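You operate a simulated robot arm through the tools that you are given. There is no shell and no other tool. Be economical: measure what you need, move in short steps, check, and stop when the job is done.

The job below is to be done with a simulated robot arm. You get a single attempt, and the scene is never put back.

Task
Put the seed jar and the grey shaker away in the drawer.
Fine: the drawer under the glass door; shut it; leave the other shakers out.

The check looks at the end state, three seconds after you hand in, the way a careful person would. Anything else that was tipped, shoved, dropped, spilled or broken makes it a failure.

Robot
A 7-joint arm with a two-finger parallel gripper, fixed in place. Base frame: the origin is at the foot of the arm, x ahead of it, y to its left, z up. Lengths are in mm, angles in rad, forces in N, time in s.
With the tool pointing down near the work surface it reaches from about 280 to 680 mm from the base axis. Its first joint turns from -1.152 to 1.152 rad. Payload 1.57 kg.
Tool frame: the origin (TCP) lies between the finger pads and is the grasp point; the fingertips stand 30 mm ahead of it; z points along the fingers, y is the line along which they close. The gripper opens to 110 mm. The fingers are 24 mm wide and 12 mm thick; the gripper's body (48 by 112 mm) begins 78 mm behind the TCP.
Orientation is told as [roll, pitch, yaw] about the base's x, y, z axes, in that order, counted from this pose: with the fingers straight down and closing along the base's y, the tool's x points along the base's -x, its y along +y and its z along -z.

Tools
- The arm moves only by the tool play_rows. Its argument "moves" is a list of rows, each a list of 7 numbers: the shift along the base's x, y, z in mm, then the turn, a rotation vector about the base's x, y, z in rad, then the finger opening in mm, from 0 to 110. In form: [[x, y, z, wx, wy, wz, hand], ...]. A call has 1 to 8 rows; each row shifts and turns the commanded pose from where the row before left it. Rows are played at 5 a second. More than 50 mm and 0.15 rad between two rows, or a gripper value outside its range, and nothing of the call is played. Where a pose cannot be reached the arm comes as near as it can. A force on the tool above 40 N (or 10 N above the force at the start of the call, whichever is more), or a blocked arm, ends the call early, and 0.2 s more pass. Each finger travels about 108 mm/s and halts on what it meets, pressing with about 33 N; the grip force reading is that of the motor and also rises with nothing between the fingers. The clock runs only during rows and for 0.2 s after the last one: add rows that do not move to give the fingers time. It gives the time, the measured TCP pose, the force on the tool (base axes), the opening and the grip force at its end, in the units of the frame above (readings bear some noise), and new pictures: "views" is both (left out), scene, wrist or none.
- Cameras (640 x 400 px; columns grow to the right, rows downward): "scene" is fixed at [176.9, -395.1, 1395.6]; the picture's right is [0.75, -0.66, 0.00], its down [-0.44, -0.50, -0.75] and it looks along [0.49, 0.56, -0.66] (base axes); focal length 324 px, centre (320, 200). "wrist" rides on the gripper at [70, 16, -141] in the tool frame; the picture's right is [-0.23, 0.97, 0.00], its down [-0.86, -0.20, -0.48] and it looks along [-0.47, -0.11, 0.88] (tool axes); focal length 222 px, centre (320, 200). There is no depth. A picture from a camera that has moved, and an enlarged one, comes with that camera's place and axes in the base frame and with its lens. The place of the scene camera against the robot may be out by one fixed shift of up to 18 mm in any direction.
- close_up(camera, box): a new picture of the part [left, top, right, bottom] of that camera's present view, enlarged. No time passes.
- close_job(): hands the job in; it is judged then, once.

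Go step by step. Nothing tells you positions but the pictures and the camera data: compare them with the known pose of the tool, close in by small moves and look again before you grip or let go. The budget is 120 turns and 200 pictures, counting those below and the enlarged ones. Unless the task says otherwise, let go and move clear before handing in, and close with one line.

The tools are called after "Request:" as a command line: name --pt "numbers of a row" for each row, then --argument value for the rest, lists and objects as JSON in quotes. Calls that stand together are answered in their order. play_rows: Moves the arm, as the interface text tells. Its arguments: {"type":"object","properties":{"moves":{"type":"array"},"views":{"type":"string","enum":["both","scene","wrist","none"]}},"required":["moves"]} The other tools are called the same way: close_up (camera, box) takes an enlarged picture of a part of a camera's view; close_job () hands the job in.

At the start:

```text
time: 0.0
eef_pos: [334.9, 67.8, 1162.6]
tcp_rot: [-0.001, 0.0, 0.001]
contact_force: [-0.1, -0.4, -0.9]
gripper_width: 109.8
gripper_force: 0.0
```

scene: 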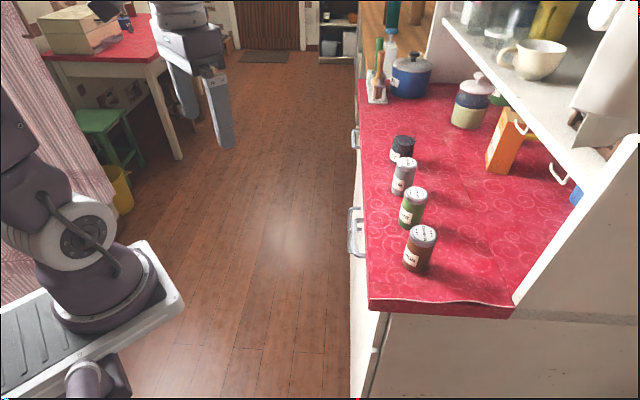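
wrist: 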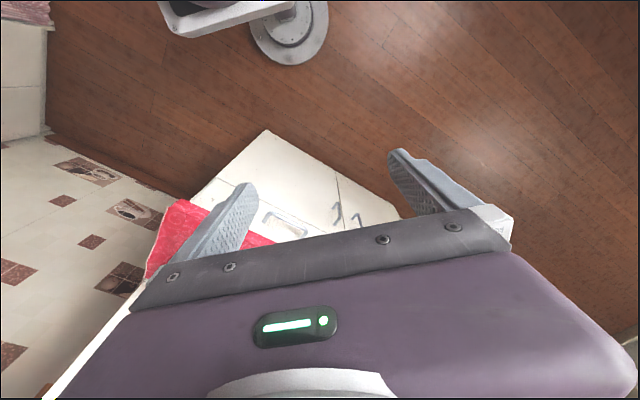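

I see a red counter with four shakers, a jar, a blue pot and a shelf on the right, with drawer handles on the cabinet's front. I'll enlarge the relevant parts first.

Request:
close_up --camera "scene" --box '[340, 120, 480, 310]'

Request:
close_up --camera "scene" --box '[350, 20, 640, 210]'

Request:
close_up --camera "wrist" --box '[140, 120, 420, 280]'

```text
2.11 times, centred on (410, 215) of scene
camera zoom: at [176.9, -395.1, 1395.6], right [0.75, -0.66, 0.0], down [-0.44, -0.5, -0.75], along [0.49, 0.56, -0.66], focal length 682 px, centre (130, 168)
```

zoom: 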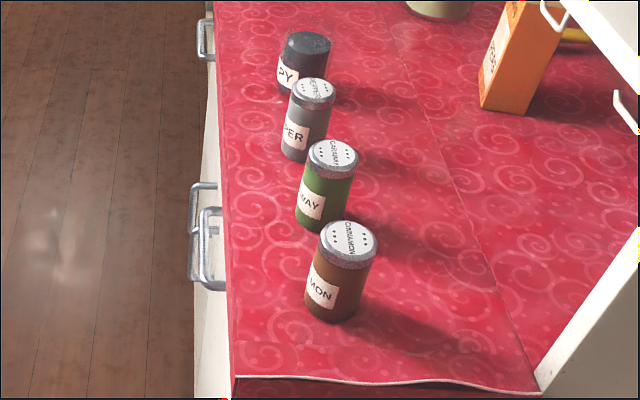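

```text
2.11 times, centred on (495, 115) of scene
camera zoom: at [176.9, -395.1, 1395.6], right [0.75, -0.66, 0.0], down [-0.44, -0.5, -0.75], along [0.49, 0.56, -0.66], focal length 682 px, centre (-48, 379)
```

zoom: 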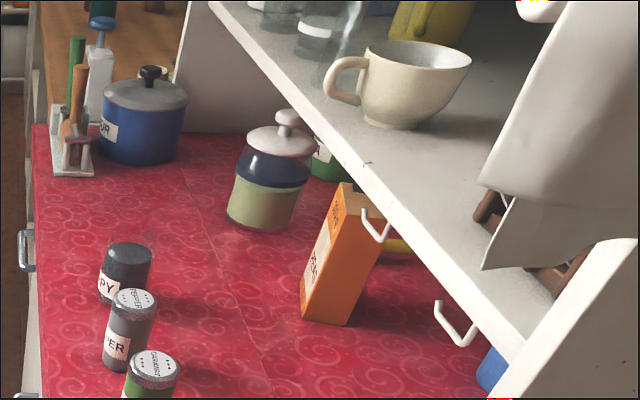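

```text
2.29 times, centred on (280, 200) of wrist
camera zoom: at [265.0, 84.4, 1302.9], right [0.23, 0.97, 0.0], down [0.86, -0.2, 0.48], along [0.47, -0.11, -0.88], focal length 508 px, centre (411, 200)
```

zoom: 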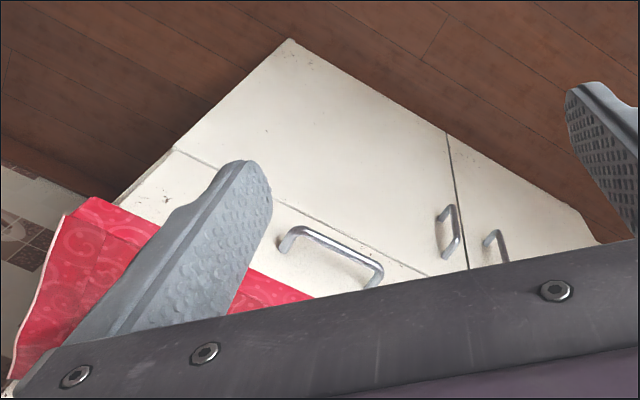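

The POPPY jar (dark) and the PEPPER shaker (grey) look like the targets, and the cabinet front runs at about 45° to the base axes. I'll yaw the wrist camera and tilt it up to see the cabinet front and the glass door.

Request:
play_rows --pt "-10 20 0 0 0 -0.15 110" --pt "-10 20 0 0 0 -0.15 110" --pt "0 20 0 0 0 -0.15 110" --pt "0 20 0 0 0 -0.15 110" --pt "0 10 0 0 0 -0.15 110" --pt "0 0 0 -0.1 -0.1 0 110" --pt "0 0 0 -0.1 -0.1 0 110" --pt "0 0 0 -0.1 -0.1 0 110"

```text
time: 1.8
eef_pos: [314.1, 158.1, 1162.6]
tcp_rot: [-0.016, -0.426, -0.745]
contact_force: [-0.4, 0.2, -1.0]
gripper_width: 110.2
gripper_force: 0.0
camera wrist: at [238.0, 254.6, 1261.4], right [0.82, 0.57, 0.08], down [0.29, -0.53, 0.79], along [0.49, -0.62, -0.61], focal length 222 px, centre (320, 200)
```

scene: 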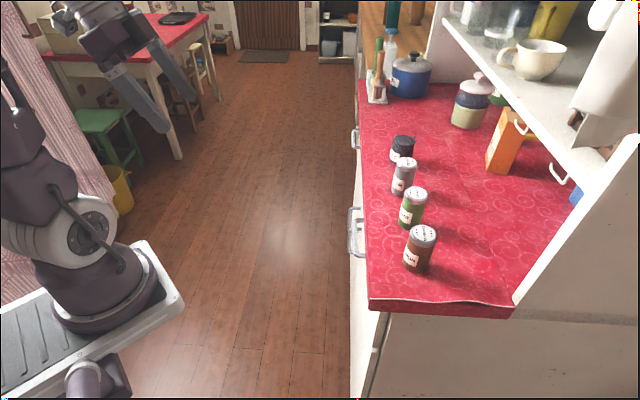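
wrist: 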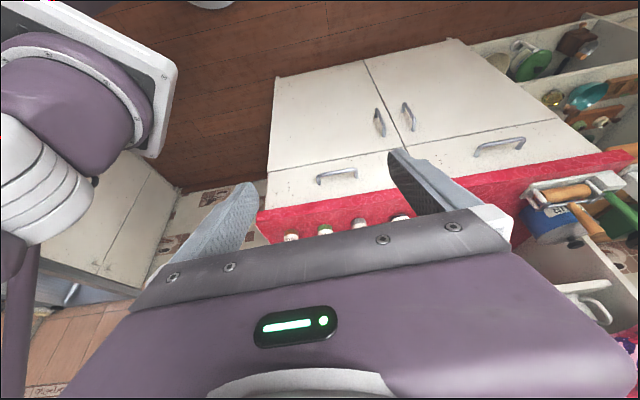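

There are two drawers, one near and one far, so I need to see above the counter to find the glass door. I'll tilt the camera further up.

Request:
play_rows --pt "0 0 20 -0.1 -0.1 0 110" --pt "0 0 20 -0.1 -0.1 0 110" --pt "0 0 20 -0.1 -0.1 0 110" --pt "0 0 0 -0.1 -0.1 0 110" --pt "0 0 0 -0.1 -0.1 0 110" --pt "0 0 0 -0.1 -0.1 0 110" --views "wrist"

```text
time: 3.2
eef_pos: [314.9, 157.1, 1221.4]
tcp_rot: [-0.114, -1.274, -0.667]
contact_force: [0.3, -1.0, -0.5]
gripper_width: 110.0
gripper_force: 0.0
camera wrist: at [214.3, 278.3, 1195.8], right [0.73, 0.65, 0.18], down [-0.27, 0.03, 0.96], along [0.63, -0.76, 0.19], focal length 222 px, centre (320, 200)
```

wrist: 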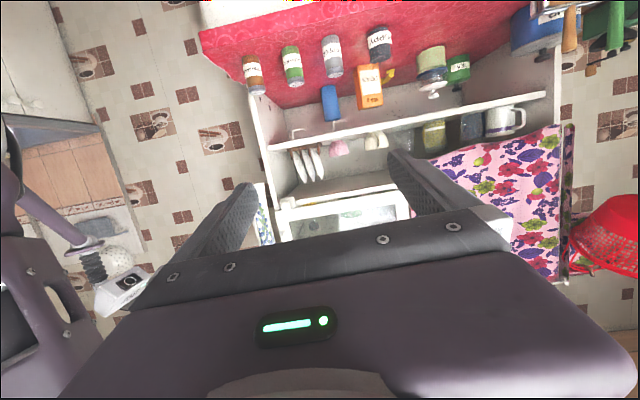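

Request:
close_up --camera "wrist" --box '[190, 0, 590, 250]'

Request:
play_rows --pt "0 0 0 -0.1 -0.1 0 60" --pt "0 0 0 -0.1 -0.1 0 20" --pt "0 0 0 -0.1 -0.1 0 0" --pt "0 0 0 -0.1 -0.1 0 0" --views "wrist"

```text
1.60 times, centred on (390, 125) of wrist
camera zoom: at [214.3, 278.3, 1195.8], right [0.73, 0.65, 0.18], down [-0.27, 0.03, 0.96], along [0.63, -0.76, 0.19], focal length 355 px, centre (208, 320)
```

zoom: 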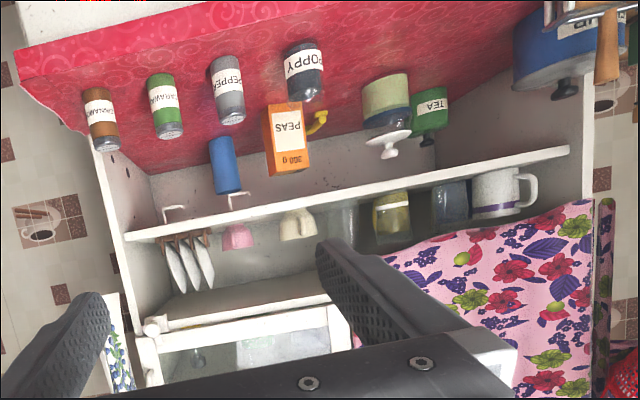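

```text
time: 4.2
eef_pos: [379.6, 123.2, 1225.0]
tcp_rot: [-3.002, -1.301, 2.213]
contact_force: [0.2, 0.2, 0.6]
gripper_width: 0.0
gripper_force: 21.0
out of reach, approached as far as the arm can: row 2, 3, 4
camera wrist: at [305.1, 216.7, 1119.2], right [0.66, 0.73, 0.18], down [-0.61, 0.37, 0.71], along [0.45, -0.58, 0.68], focal length 222 px, centre (320, 200)
```

wrist: 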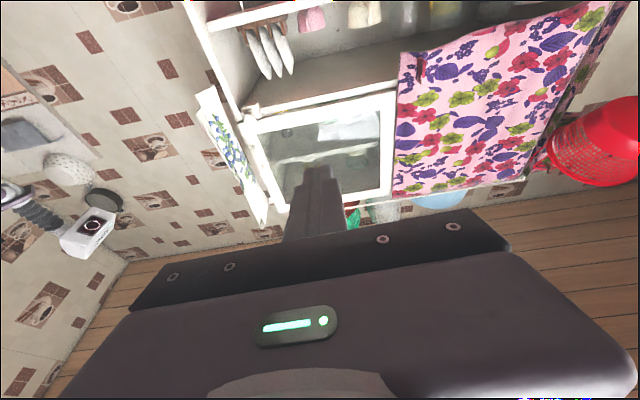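

The glass door is above the near drawer and a curtain hangs over the far half, so the near drawer is the one. The jar is POPPY and the shaker is PEPPER. I estimate the near drawer's handle runs from (525,-110) to (603,-33) at z≈840, and I'll bring the tool back upright.

Request:
play_rows --pt "0 0 0 0.1 0.1 0 0" --pt "0 0 0 0.1 0.1 0 0" --pt "0 0 0 0.1 0.1 0 0" --pt "0 0 0 0.1 0.1 0 0" --pt "0 0 0 0.1 0.1 0 0" --pt "0 0 0 0.1 0.1 0 0" --pt "0 0 0 0.1 0.1 0 0" --pt "0 0 0 0.1 0.1 0 0" --views "none"

Request:
play_rows --pt "0 0 0 0.1 0.1 0 0" --pt "0 0 0 0.1 0.1 0 0" --pt "0 0 0 0.1 0.1 0 0" --pt "0 0 0 0.1 0.1 0 0" --pt "0 0 0 0.1 0.1 0 0" --pt "0 0 0 0 0 0.15 0" --pt "0 0 0 0 0 0.15 0" --pt "0 0 0 0 0 0.15 0" --views "none"

```text
time: 6.0
eef_pos: [378.5, 122.9, 1225.1]
tcp_rot: [-0.03, -0.704, -0.74]
contact_force: [-0.4, 0.4, 0.3]
gripper_width: 0.0
gripper_force: 21.4
```

```text
time: 7.8
eef_pos: [379.3, 122.7, 1223.0]
tcp_rot: [0.0, 0.002, -0.3]
contact_force: [-0.3, 0.2, 0.0]
gripper_width: 0.0
gripper_force: 21.6
```

Request:
play_rows --pt "0 0 0 0 0 0.1348 50" --pt "0 0 0 0 0 0.1348 50" --pt "0 0 0 0 0 0.1348 50" --pt "0 0 0 0 0 0.1348 50" --pt "0 0 0 0 0 0.1348 50" --pt "0 0 0 0 0 0.1348 50" --pt "0 0 0 0 0 0.1348 50" --pt "0 0 0 0 0 0.1348 50" --views "wrist"

```text
time: 9.6
eef_pos: [379.1, 123.5, 1223.6]
tcp_rot: [0.001, 0.001, 0.78]
contact_force: [0.4, 0.2, -0.2]
gripper_width: 50.1
gripper_force: 0.0
camera wrist: at [317.6, 86.2, 1365.6], right [-0.52, 0.85, 0.0], down [0.75, 0.46, 0.48], along [0.41, 0.25, -0.88], focal length 222 px, centre (320, 200)
```

wrist: 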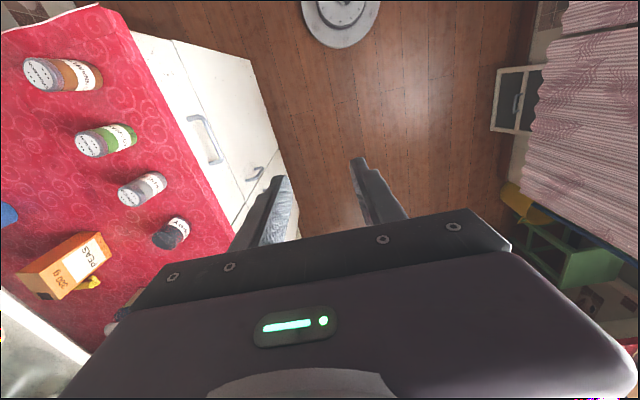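

This view confirms it: PEPPER is near (658,-104), POPPY near (740,-30), and the handle centre near (564,-72,845). Next I'll tilt the tool toward the cabinet so the fingers close across the bar.

Request:
play_rows --pt "0 0 -20 -0.1 -0.1 0 50" --pt "0 0 -20 -0.1 -0.1 0 50" --pt "0 0 -20 -0.1 -0.1 0 50" --pt "0 0 -20 -0.1 -0.1 0 50" --pt "0 0 -20 -0.1 -0.1 0 50" --pt "0 0 -20 -0.1 -0.1 0 50" --pt "0 0 -20 -0.1 -0.1 0 50" --pt "0 0 -20 -0.1 -0.1 0 50"

```text
time: 11.4
eef_pos: [378.9, 123.7, 1063.9]
tcp_rot: [-1.132, -0.008, 0.784]
contact_force: [-0.7, -0.1, 0.3]
gripper_width: 50.0
gripper_force: 0.1
camera wrist: at [233.6, 170.0, 1109.2], right [-0.13, 0.46, -0.88], down [0.36, 0.85, 0.39], along [0.93, -0.27, -0.27], focal length 222 px, centre (320, 200)
```

scene: 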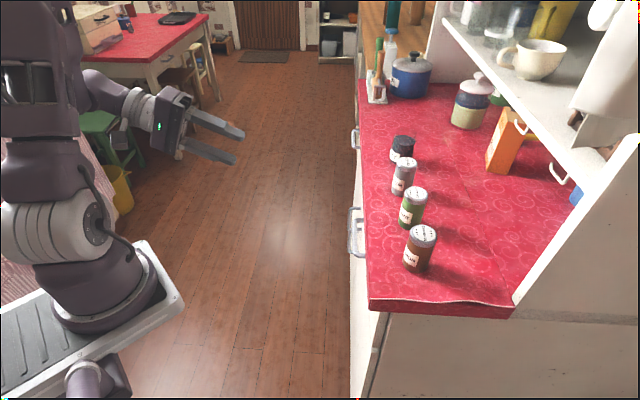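
wrist: 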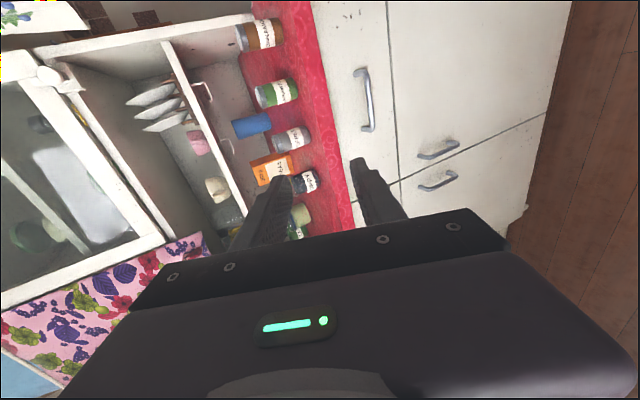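

The handle estimate holds: centre about (563,-73), z≈840. I'll move to a point roughly 130 mm short of it along the tool axis.

Request:
play_rows --pt "20 -22 -32 0 0 0 50" --pt "20 -22 -32 0 0 0 50" --pt "20 -22 -32 0 0 0 50" --pt "20 -23 -33 0 0 0 50" --pt "19 -23 -34 0 0 0 50"

```text
time: 12.6
eef_pos: [479.4, 12.3, 900.6]
tcp_rot: [-1.131, -0.006, 0.783]
contact_force: [0.6, -1.2, -0.5]
gripper_width: 50.2
gripper_force: 0.0
out of reach, approached as far as the arm can: row 3
camera wrist: at [334.5, 59.3, 945.9], right [-0.13, 0.46, -0.88], down [0.36, 0.85, 0.39], along [0.92, -0.27, -0.27], focal length 222 px, centre (320, 200)
```

scene: 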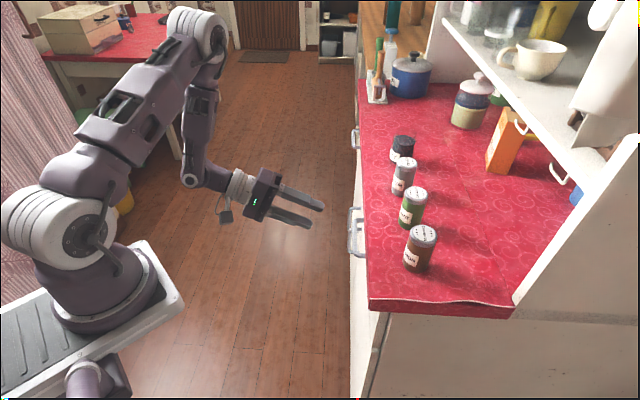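
wrist: 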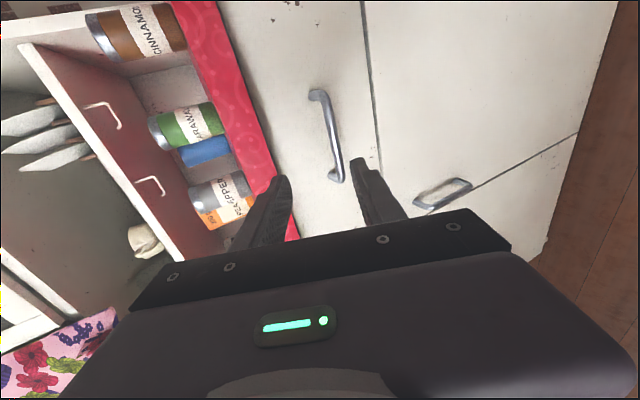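

The bar sits about 12 mm below the tool axis. I'll go halfway in with that correction and look again.

Request:
play_rows --pt "19 -19 -20 0 0 0 50" --pt "19 -19 -19 0 0 0 50" --pt "0 0 0 0 0 0 50"

```text
time: 13.4
eef_pos: [518.1, -25.2, 860.8]
tcp_rot: [-1.131, -0.007, 0.784]
contact_force: [0.4, 0.6, 0.0]
gripper_width: 50.1
gripper_force: 0.1
camera wrist: at [372.6, 21.8, 907.0], right [-0.13, 0.46, -0.88], down [0.36, 0.85, 0.39], along [0.92, -0.27, -0.27], focal length 222 px, centre (320, 200)
```

scene: 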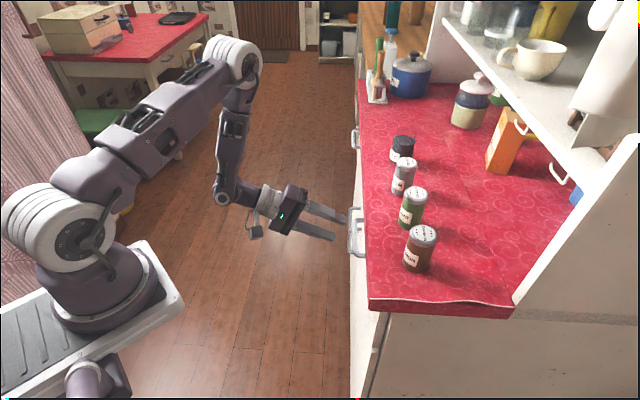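
wrist: 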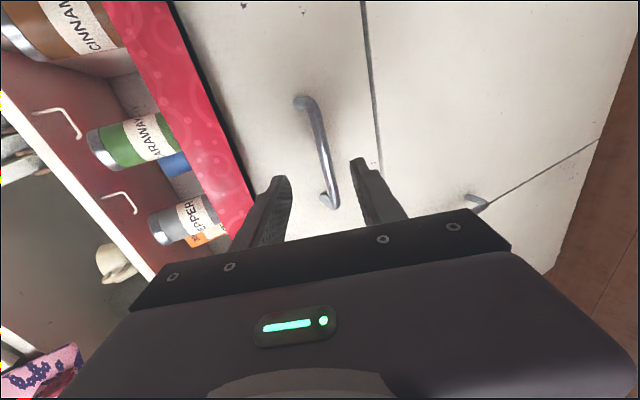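

Request:
play_rows --pt "13 -13 -9 0 0 0 50" --pt "12 -13 -9 0 0 0 50" --pt "0 0 0 0 0 0 50"

Request:
close_up --camera "scene" --box '[260, 160, 420, 260]'

```text
time: 14.2
eef_pos: [542.8, -51.2, 844.2]
tcp_rot: [-1.131, -0.007, 0.781]
contact_force: [0.5, 0.2, -0.6]
gripper_width: 50.4
gripper_force: 0.0
camera wrist: at [397.7, -4.7, 889.2], right [-0.13, 0.46, -0.88], down [0.36, 0.85, 0.39], along [0.92, -0.27, -0.27], focal length 222 px, centre (320, 200)
```

scene: 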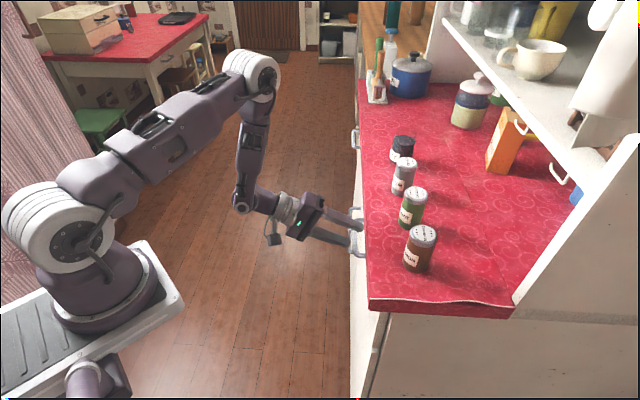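
wrist: 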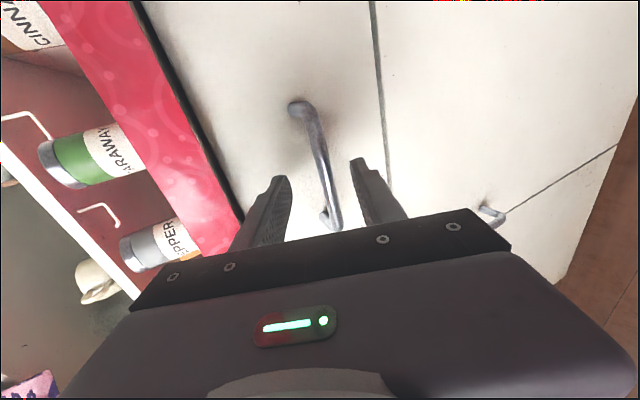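

```text
4.00 times, centred on (340, 210) of scene
camera zoom: at [176.9, -395.1, 1395.6], right [0.75, -0.66, 0.0], down [-0.44, -0.5, -0.75], along [0.49, 0.56, -0.66], focal length 1297 px, centre (240, 160)
```

zoom: 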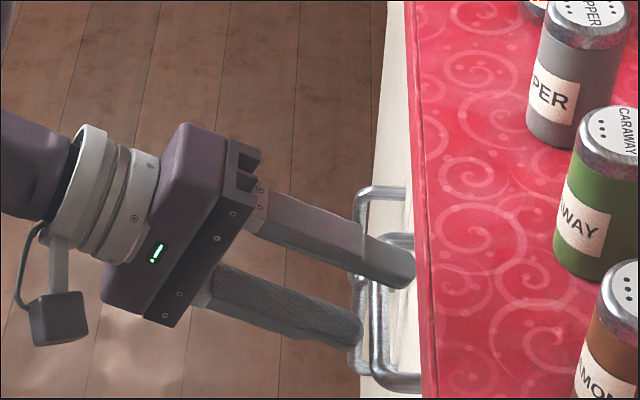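

Request:
play_rows --pt "6 -7 -4 0 0 0 50" --pt "7 -6 -5 0 0 0 50" --pt "0 0 0 0 0 0 50"

Request:
close_up --camera "scene" --box '[260, 160, 420, 260]'

```text
time: 15.0
eef_pos: [554.9, -64.1, 834.5]
tcp_rot: [-1.132, -0.006, 0.782]
contact_force: [-24.6, 15.6, 14.2]
gripper_width: 50.9
gripper_force: 0.4
camera wrist: at [409.8, -16.6, 880.2], right [-0.13, 0.46, -0.88], down [0.36, 0.85, 0.39], along [0.92, -0.27, -0.27], focal length 222 px, centre (320, 200)
```

scene: 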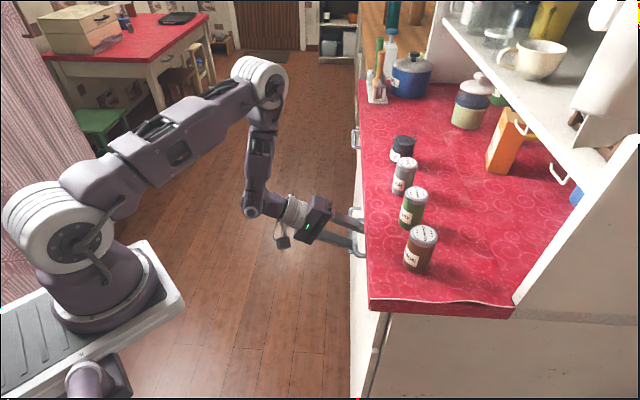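
wrist: 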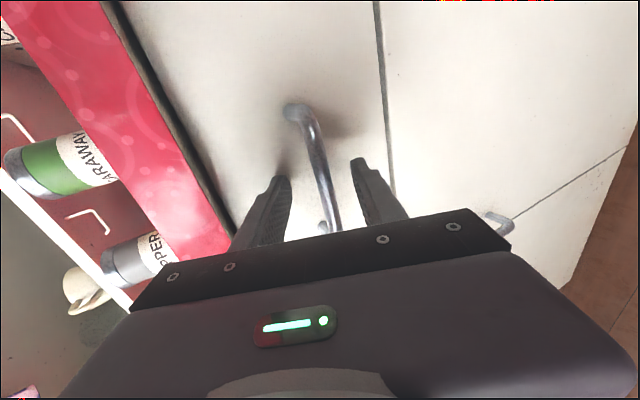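

```text
4.00 times, centred on (340, 210) of scene
camera zoom: at [176.1, -394.7, 1395.9], right [0.75, -0.66, 0.0], down [-0.44, -0.5, -0.75], along [0.49, 0.56, -0.66], focal length 1297 px, centre (240, 160)
```

zoom: 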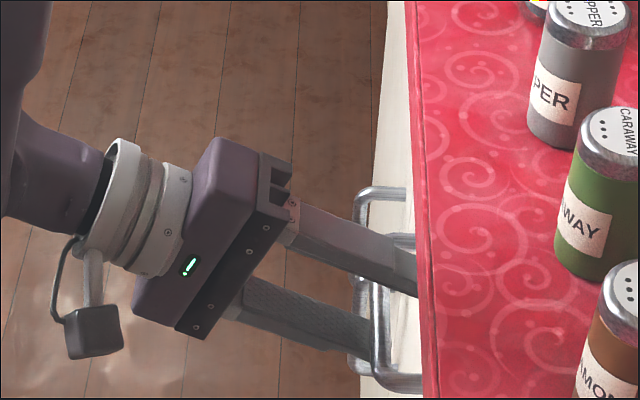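

The upper fingertip touches the drawer front and the bar is between the fingers. I'll back off a hair and close.

Request:
play_rows --pt "-3 3 1 0 0 0 50" --pt "0 0 0 0 0 0 20" --pt "0 0 0 0 0 0 0" --pt "0 0 0 0 0 0 0" --views "wrist"

```text
time: 16.0
eef_pos: [551.4, -60.0, 832.9]
tcp_rot: [-1.121, -0.005, 0.783]
contact_force: [-1.3, 2.6, -35.9]
gripper_width: 11.8
gripper_force: 29.1
camera wrist: at [407.0, -13.4, 879.6], right [-0.13, 0.46, -0.88], down [0.36, 0.85, 0.39], along [0.92, -0.26, -0.28], focal length 222 px, centre (320, 200)
```

wrist: 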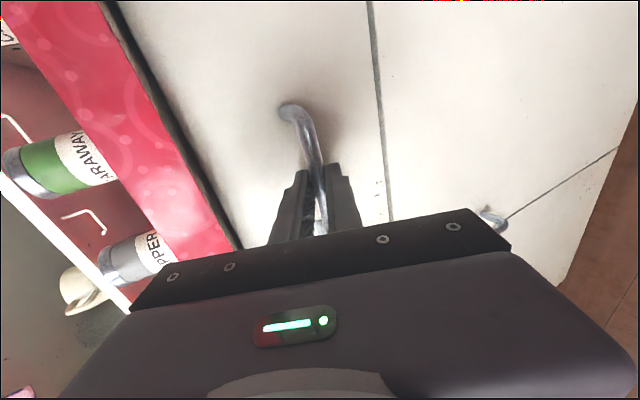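

Request:
play_rows --pt "0 0 -3 0 0 0 0" --pt "0 0 -1 0 0 0 0" --views "none"

Request:
play_rows --pt "-7 7 0 0 0 0 0" --pt "-7 7 0 0 0 0 0" --pt "-7 7 0 0 0 0 0" --pt "-7 7 0 0 0 0 0"

```text
time: 16.6
eef_pos: [553.1, -60.9, 832.9]
tcp_rot: [-1.134, -0.007, 0.781]
contact_force: [-24.4, 12.6, 2.0]
gripper_width: 12.2
gripper_force: 28.6
```

```text
time: 17.6
eef_pos: [526.4, -32.8, 832.4]
tcp_rot: [-1.135, -0.006, 0.78]
contact_force: [-2.1, -4.9, 9.3]
gripper_width: 11.9
gripper_force: 29.1
camera wrist: at [380.3, 14.0, 876.9], right [-0.12, 0.46, -0.88], down [0.36, 0.85, 0.39], along [0.93, -0.27, -0.27], focal length 222 px, centre (320, 200)
```

scene: 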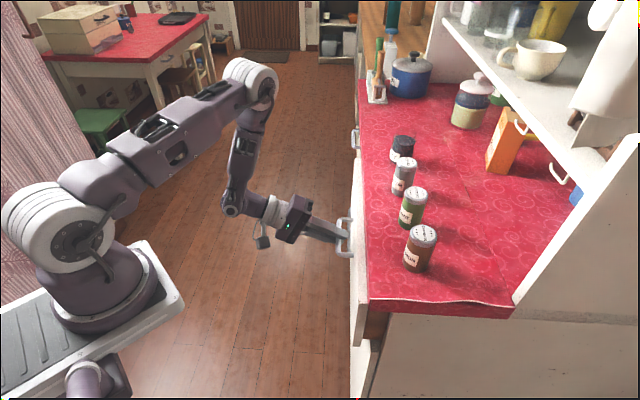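
wrist: 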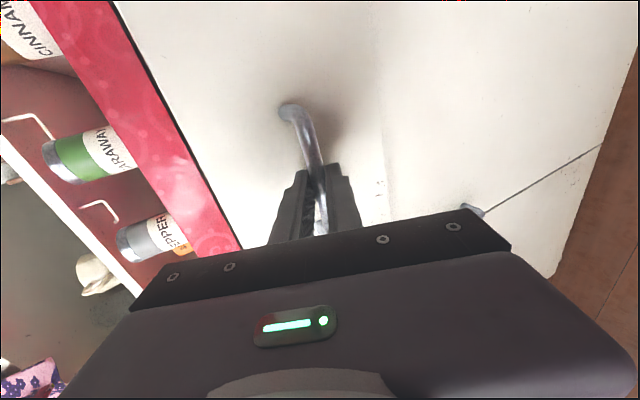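

The drawer is sliding open, so I'll keep pulling.

Request:
play_rows --pt "-14 14 0 0 0 0 0" --pt "-14 14 0 0 0 0 0" --pt "-14 14 0 0 0 0 0" --pt "-14 14 0 0 0 0 0" --pt "-14 14 0 0 0 0 0"

```text
time: 18.8
eef_pos: [454.5, 37.2, 832.3]
tcp_rot: [-1.135, -0.008, 0.784]
contact_force: [0.2, -1.3, 29.5]
gripper_width: 12.0
gripper_force: 29.1
camera wrist: at [309.7, 84.1, 877.1], right [-0.12, 0.46, -0.88], down [0.36, 0.85, 0.39], along [0.93, -0.27, -0.27], focal length 222 px, centre (320, 200)
```

scene: 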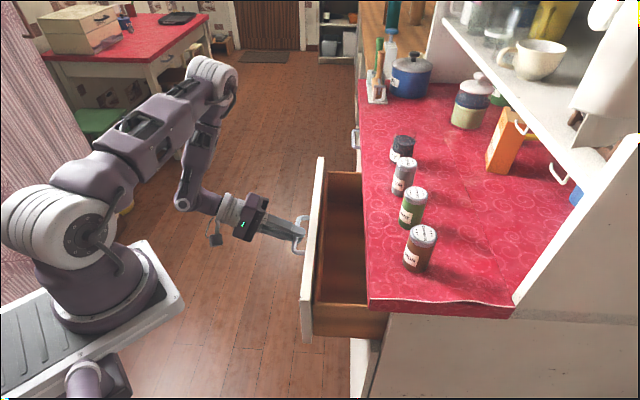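
wrist: 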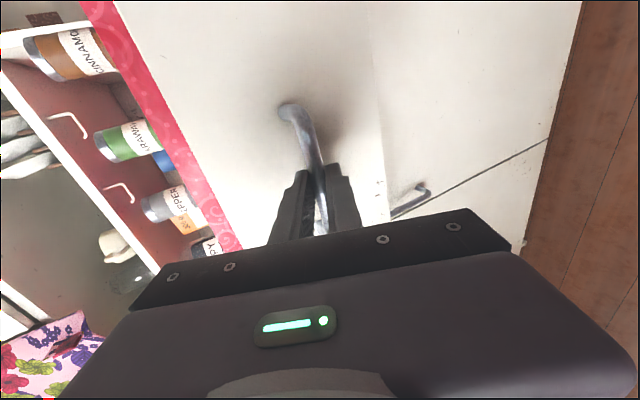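

Request:
play_rows --pt "-7 7 2 0 0 0 0" --pt "-10 10 0 0 0 0 0" --pt "-10 10 0 0 0 0 0" --pt "-10 10 0 0 0 0 0"

Request:
close_up --camera "scene" --box '[240, 120, 460, 370]'

```text
time: 19.8
eef_pos: [418.2, 74.6, 832.0]
tcp_rot: [-1.13, -0.006, 0.784]
contact_force: [4.5, 2.2, -8.1]
gripper_width: 11.8
gripper_force: 29.4
camera wrist: at [272.1, 121.6, 878.1], right [-0.13, 0.46, -0.88], down [0.36, 0.85, 0.39], along [0.92, -0.27, -0.27], focal length 222 px, centre (320, 200)
```

scene: 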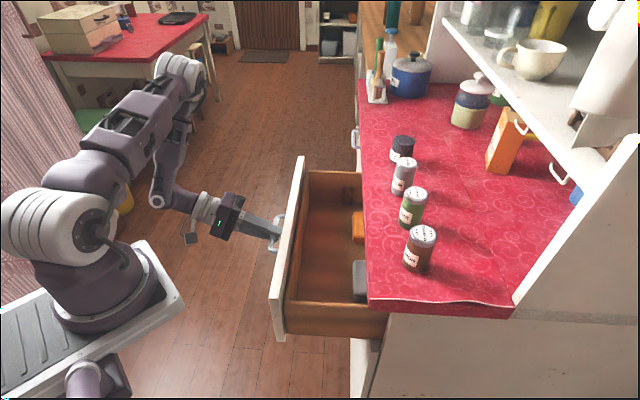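
wrist: 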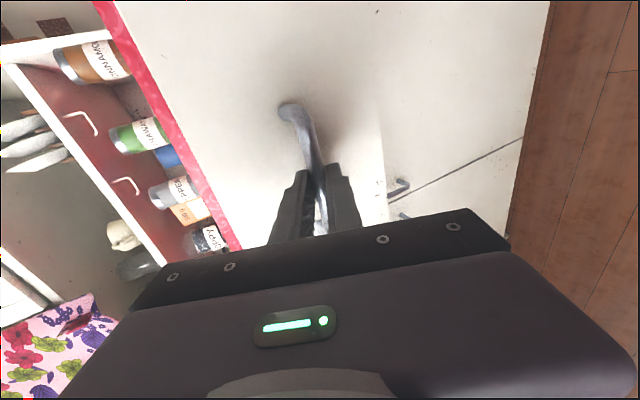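

```text
1.60 times, centred on (350, 245) of scene
camera zoom: at [177.1, -395.0, 1395.6], right [0.75, -0.66, 0.0], down [-0.44, -0.5, -0.75], along [0.49, 0.56, -0.66], focal length 519 px, centre (272, 128)
```

zoom: 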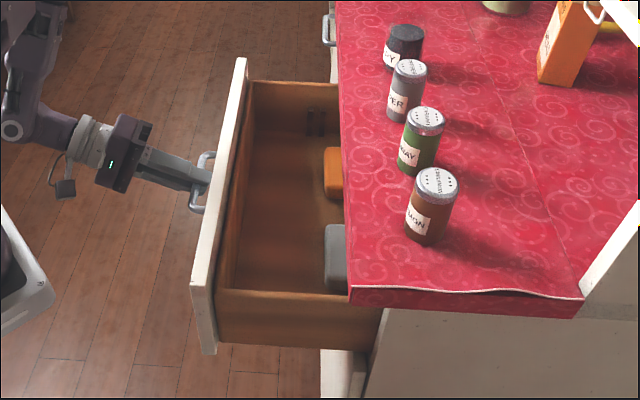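

The drawer is open about 190 mm, with empty space in front and some small boxes at the back. I'll release the handle and back away along the tool axis.

Request:
play_rows --pt "0 0 0 0 0 0 50" --pt "0 0 0 0 0 0 50" --pt "-12 12 9 0 0 0 50" --pt "-12 12 9 0 0 0 50" --pt "-12 12 10 0 0 0 50"

```text
time: 21.0
eef_pos: [380.4, 110.4, 861.3]
tcp_rot: [-1.129, -0.007, 0.783]
contact_force: [0.4, 0.0, -0.1]
gripper_width: 50.1
gripper_force: 0.1
camera wrist: at [236.1, 157.4, 907.1], right [-0.13, 0.46, -0.88], down [0.36, 0.85, 0.39], along [0.92, -0.27, -0.27], focal length 222 px, centre (320, 200)
```

scene: 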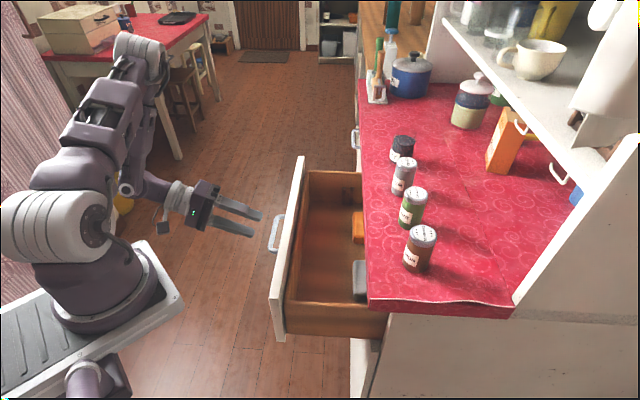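
wrist: 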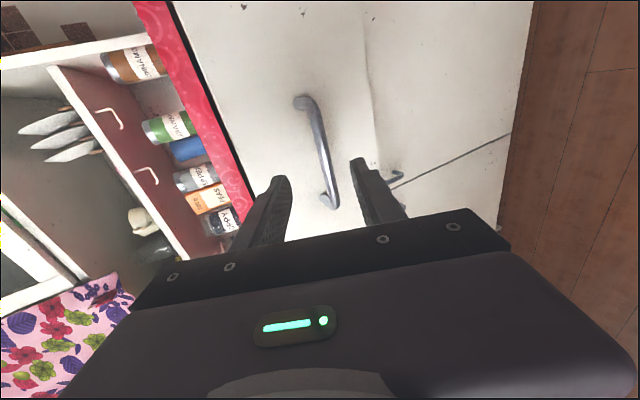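

Clear of the handle. I'll lift, bring the tool vertical again, and head for a view over the PEPPER shaker.

Request:
play_rows --pt "-10 10 30 0 0 0 80" --pt "0 0 40 0.1 0.1 0 80" --pt "0 0 40 0.1 0.1 0 80" --pt "0 0 40 0.1 0.1 0 80" --pt "0 0 40 0.1 0.1 0 80" --pt "0 0 40 0.1 0.1 0 80" --pt "0 0 30 0.1 0.1 0 80" --pt "0 0 30 0.1 0.1 0 80" --views "none"

Request:
play_rows --pt "20 -20 0 0.1 0.1 0 80" --pt "30 -30 0 0 0 -0.13 80" --pt "30 -30 0 0 0 -0.13 80" --pt "30 -30 0 0 0 -0.13 80" --pt "30 -30 0 0 0 -0.13 80" --pt "30 -30 0 0 0 -0.13 80" --pt "30 -10 0 0 0 -0.13 80"

```text
time: 22.8
eef_pos: [371.3, 120.7, 1151.5]
tcp_rot: [-0.138, -0.003, 0.775]
contact_force: [-1.1, -0.8, -0.8]
gripper_width: 79.9
gripper_force: 0.1
```

```text
time: 24.4
eef_pos: [570.0, -59.5, 1150.3]
tcp_rot: [-0.001, -0.001, -0.004]
contact_force: [-0.7, -0.1, -0.3]
gripper_width: 80.0
gripper_force: 0.1
camera wrist: at [501.9, -43.3, 1292.1], right [0.23, 0.97, 0.0], down [0.85, -0.2, 0.48], along [0.47, -0.11, -0.88], focal length 222 px, centre (320, 200)
```

scene: 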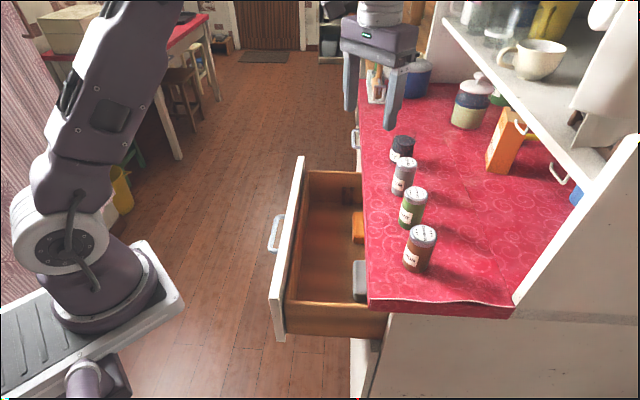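
wrist: 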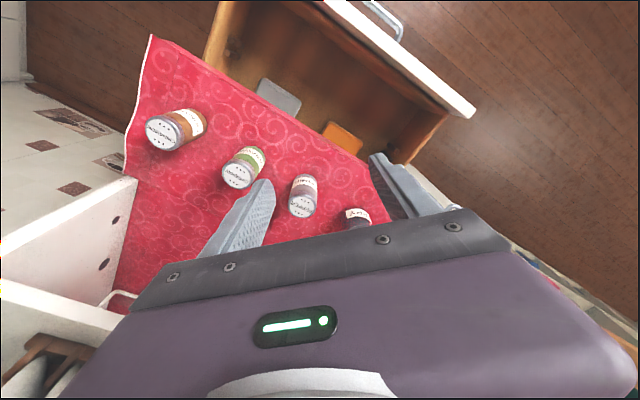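

PEPPER is at about (653,-106) with its top at z≈1016. I'll move above it and look before lowering.

Request:
play_rows --pt "42 -23 0 0 0 0 80" --pt "41 -23.5 0 0 0 0 80" --pt "0 0 -40 0 0 0 80" --pt "0 0 -40 0 0 0 80"

Request:
close_up --camera "scene" --box '[320, 60, 480, 260]'

```text
time: 25.4
eef_pos: [626.6, -88.8, 1068.2]
tcp_rot: [0.002, 0.001, -0.001]
contact_force: [-0.1, 0.0, 0.0]
gripper_width: 79.9
gripper_force: 0.1
out of reach, approached as far as the arm can: row 2
camera wrist: at [556.3, -71.2, 1209.7], right [0.23, 0.97, 0.0], down [0.85, -0.2, 0.48], along [0.47, -0.11, -0.88], focal length 222 px, centre (320, 200)
```

scene: 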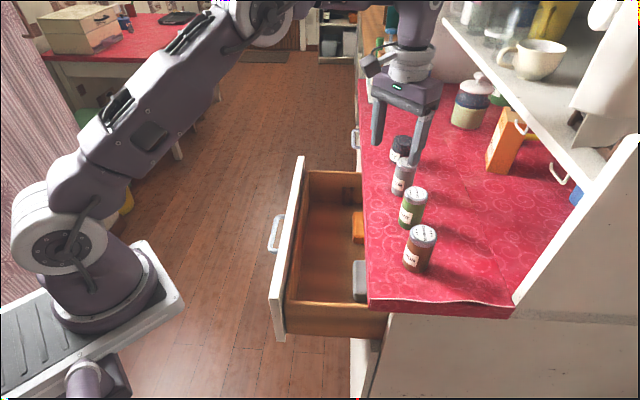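
wrist: 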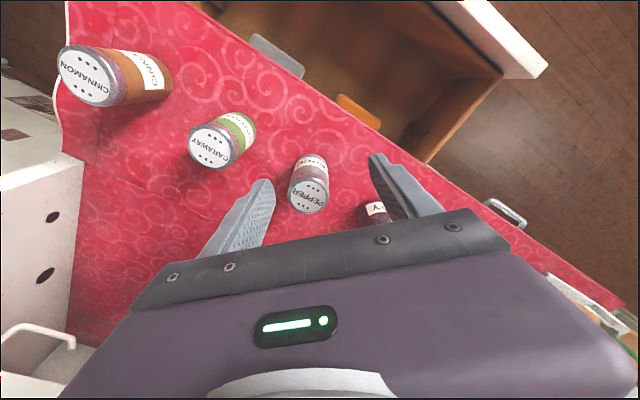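

```text
2.00 times, centred on (400, 160) of scene
camera zoom: at [176.9, -395.1, 1395.6], right [0.75, -0.66, 0.0], down [-0.44, -0.5, -0.75], along [0.49, 0.56, -0.66], focal length 648 px, centre (160, 280)
```

zoom: 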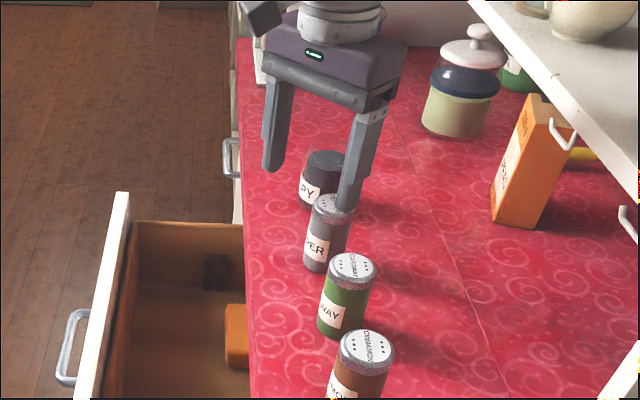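

The vertical pose runs out of reach here, so I'll lean the tool about 0.3 rad forward around its closing axis and line up.

Request:
play_rows --pt "0 -6 0 0 -0.1 0 80" --pt "0 -6 0 0 -0.1 0 80" --pt "0 -5 0 0 -0.1 0 80" --pt "0 0 0 0 0 0 80"

```text
time: 26.4
eef_pos: [627.1, -103.7, 1068.6]
tcp_rot: [0.001, -0.301, -0.002]
contact_force: [0.6, 0.5, 0.3]
gripper_width: 79.9
gripper_force: 0.0
camera wrist: at [517.5, -87.5, 1183.4], right [0.22, 0.97, 0.07], down [0.67, -0.2, 0.71], along [0.71, -0.11, -0.7], focal length 222 px, centre (320, 200)
```

scene: 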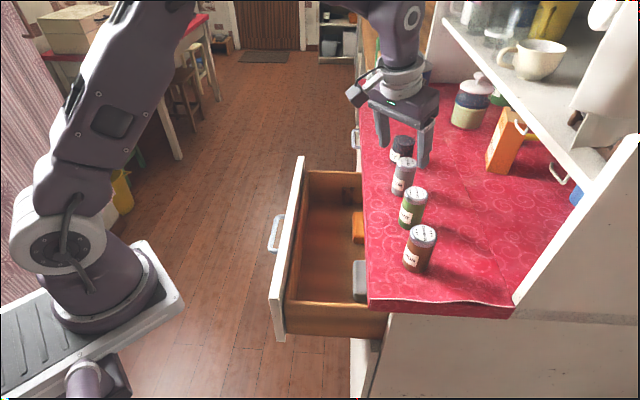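
wrist: 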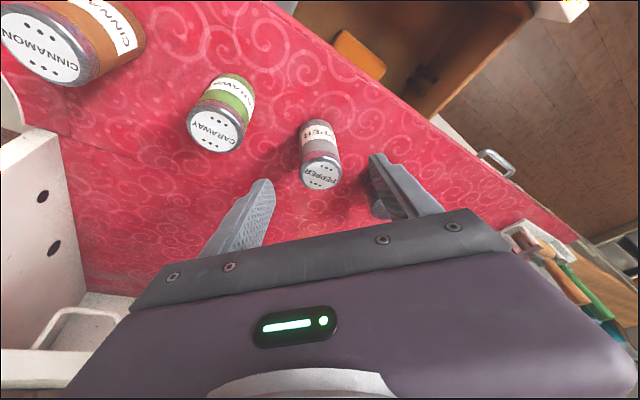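

Aligned with PEPPER; descending along the leaned axis.

Request:
play_rows --pt "7 0 -21 0 0 0 72" --pt "7 -1 -21 0 0 0 72" --pt "7 -1 -21 0 0 0 72" --pt "6 0 -20 0 0 0 72" --pt "0 0 0 0 0 0 72"

Request:
close_up --camera "scene" --box '[340, 60, 480, 260]'

```text
time: 27.6
eef_pos: [655.5, -106.0, 985.2]
tcp_rot: [0.001, -0.299, -0.001]
contact_force: [-0.3, 0.3, -0.2]
gripper_width: 72.3
gripper_force: 0.1
camera wrist: at [545.5, -89.3, 1100.4], right [0.22, 0.97, 0.07], down [0.67, -0.2, 0.71], along [0.7, -0.11, -0.7], focal length 222 px, centre (320, 200)
```

scene: 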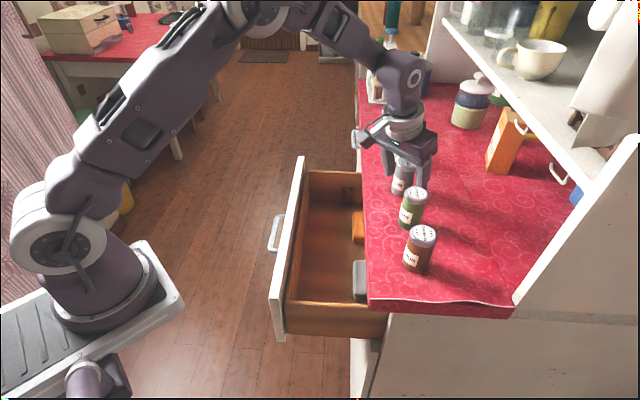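
wrist: 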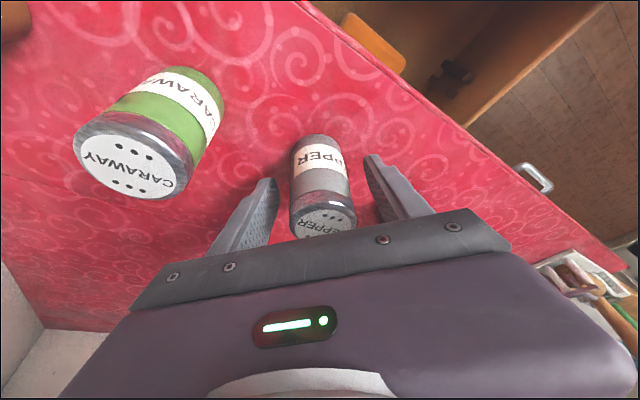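

```text
2.00 times, centred on (410, 160) of scene
camera zoom: at [176.9, -395.1, 1395.6], right [0.75, -0.66, 0.0], down [-0.44, -0.5, -0.75], along [0.49, 0.56, -0.66], focal length 648 px, centre (140, 280)
```

zoom: 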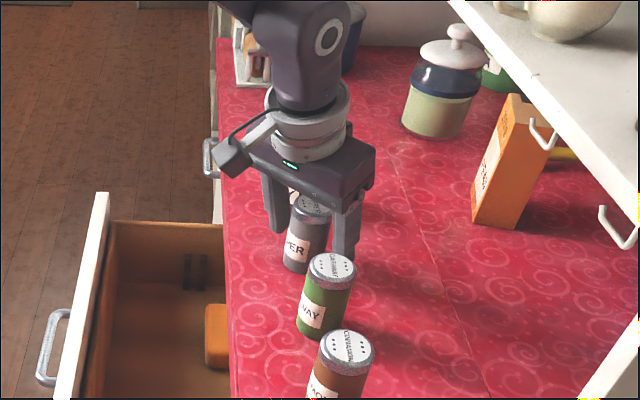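

PEPPER stands between the fingers. Closing.

Request:
play_rows --pt "0 0 0 0 0 0 50" --pt "0 0 0 0 0 0 30" --pt "0 0 0 0 0 0 30" --pt "0 0 0 0 0 0 30" --views "wrist"

```text
time: 28.6
eef_pos: [654.2, -106.0, 985.5]
tcp_rot: [0.002, -0.3, -0.001]
contact_force: [0.3, 0.5, 1.0]
gripper_width: 40.8
gripper_force: 32.9
camera wrist: at [545.3, -89.3, 1100.6], right [0.22, 0.97, 0.07], down [0.68, -0.2, 0.71], along [0.7, -0.11, -0.7], focal length 222 px, centre (320, 200)
```

wrist: 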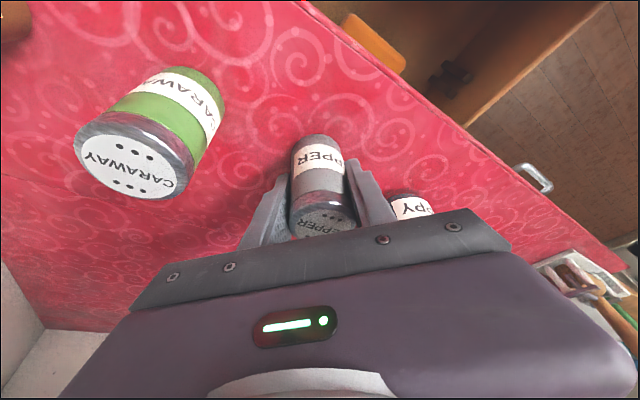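

PEPPER is gripped (41 mm). I'll lift it and carry it over the open drawer, turning so the lean runs along the drawer's length.

Request:
play_rows --pt "-3 0 30 0 0 0 30" --pt "-10 0 40 0 0 0 30" --pt "-15 5 40 0 0 0 30" --pt "-30 15 20 0 0 0.13 30" --pt "-30 15 0 0 0 0.13 30" --pt "-30 15 0 0 0 0.13 30" --pt "-30 15 0 0 0 0.13 30" --pt "-9 6 0 0 0 0.13 30"

```text
time: 30.4
eef_pos: [496.7, -36.0, 1116.6]
tcp_rot: [0.0, -0.302, 0.65]
contact_force: [-0.2, -0.6, -0.7]
gripper_width: 41.0
gripper_force: 32.9
camera wrist: at [400.0, -87.1, 1230.6], right [-0.42, 0.91, 0.07], down [0.66, 0.25, 0.71], along [0.63, 0.34, -0.7], focal length 222 px, centre (320, 200)
```

scene: 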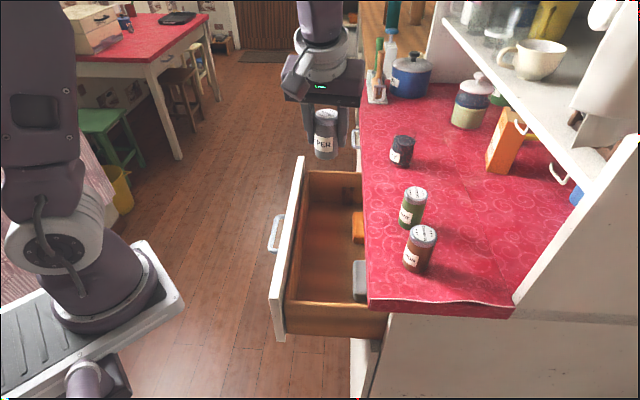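
wrist: 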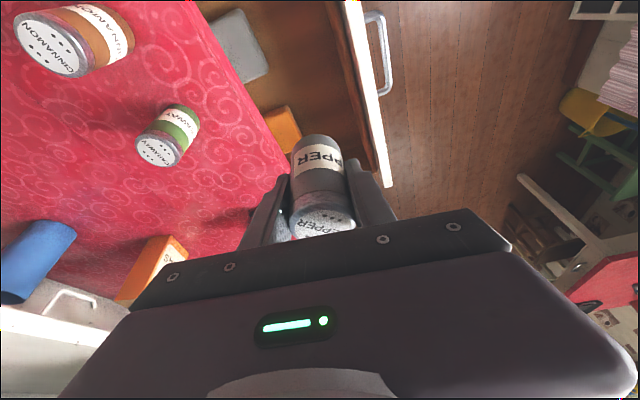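

PEPPER hangs over the drawer opening, which spans n≈310–447 with its centre near 378. I'll finish the yaw, centre it and lower partway.

Request:
play_rows --pt "3.5 -3.5 0 0 0 0.13 30" --pt "0 0 -45 0 0 0 30" --pt "0 0 -45 0 0 0 30" --pt "0 0 -45 0 0 0 30" --pt "0 0 -45 0 0 0 30" --pt "0 0 -30 0 0 0 30"

Request:
close_up --camera "scene" --box '[250, 120, 450, 345]'

```text
time: 31.8
eef_pos: [498.9, -38.9, 905.4]
tcp_rot: [-0.001, -0.3, 0.778]
contact_force: [0.5, -0.5, -0.5]
gripper_width: 40.7
gripper_force: 33.1
camera wrist: at [410.3, -102.1, 1020.0], right [-0.53, 0.85, 0.07], down [0.62, 0.33, 0.71], along [0.58, 0.42, -0.7], focal length 222 px, centre (320, 200)
```

scene: 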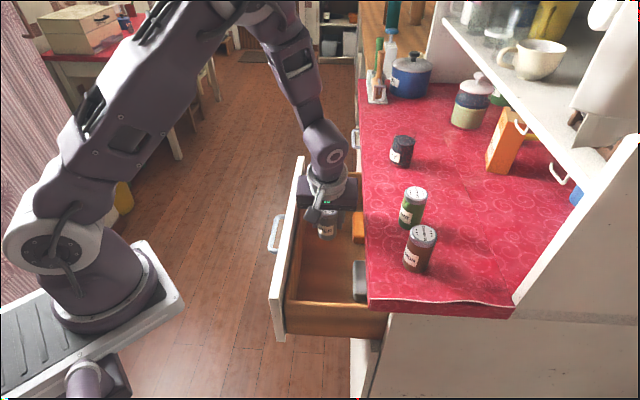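
wrist: 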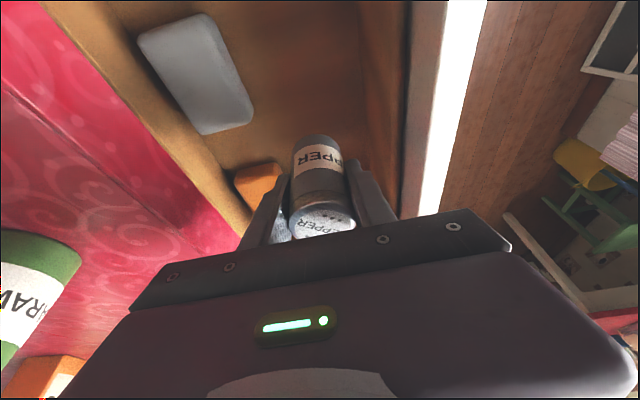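

```text
1.78 times, centred on (350, 232) of scene
camera zoom: at [176.9, -395.1, 1395.6], right [0.75, -0.66, 0.0], down [-0.44, -0.5, -0.75], along [0.49, 0.56, -0.66], focal length 576 px, centre (267, 142)
```

zoom: 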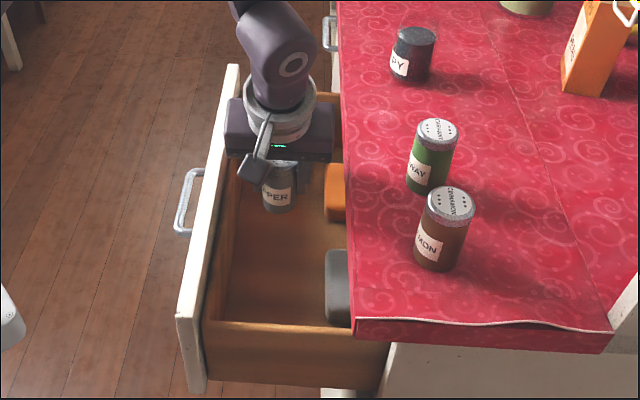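

Request:
play_rows --pt "1.5 -1.5 -25 0 0 0 30" --pt "0 0 -25 0 0 0 30" --pt "0 0 -20 0 0 0 30" --pt "0 0 -8 0 0 0 30"

Request:
close_up --camera "scene" --box '[250, 120, 450, 345]'

```text
time: 32.8
eef_pos: [501.2, -41.0, 828.1]
tcp_rot: [-0.001, -0.299, 0.778]
contact_force: [-0.2, -0.2, -0.9]
gripper_width: 40.6
gripper_force: 32.9
camera wrist: at [412.4, -103.6, 942.2], right [-0.53, 0.85, 0.07], down [0.62, 0.33, 0.71], along [0.58, 0.42, -0.7], focal length 222 px, centre (320, 200)
```

scene: 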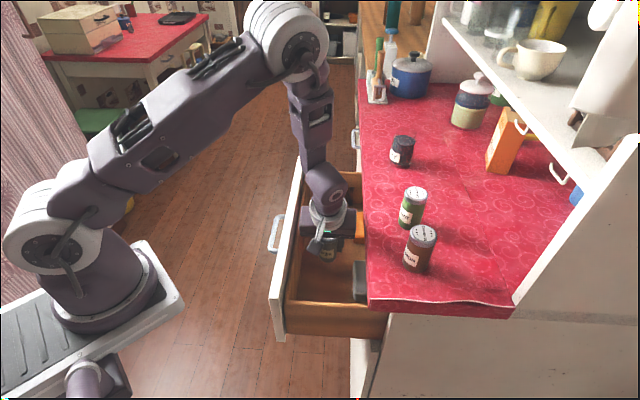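
wrist: 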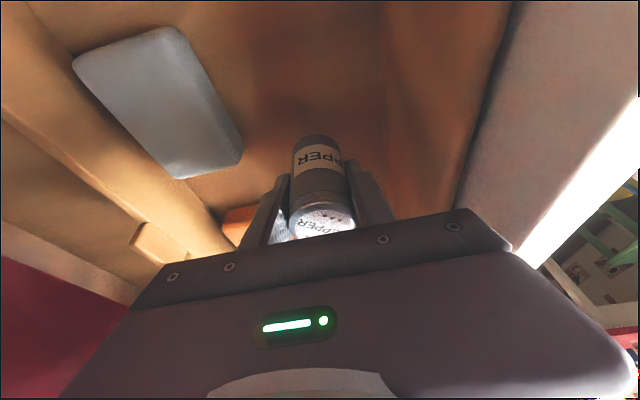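

```text
1.78 times, centred on (350, 232) of scene
camera zoom: at [176.9, -395.1, 1395.6], right [0.75, -0.66, 0.0], down [-0.44, -0.5, -0.75], along [0.49, 0.56, -0.66], focal length 576 px, centre (267, 142)
```

zoom: 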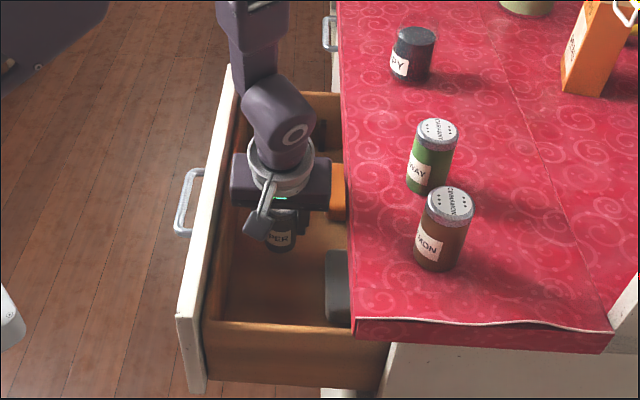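

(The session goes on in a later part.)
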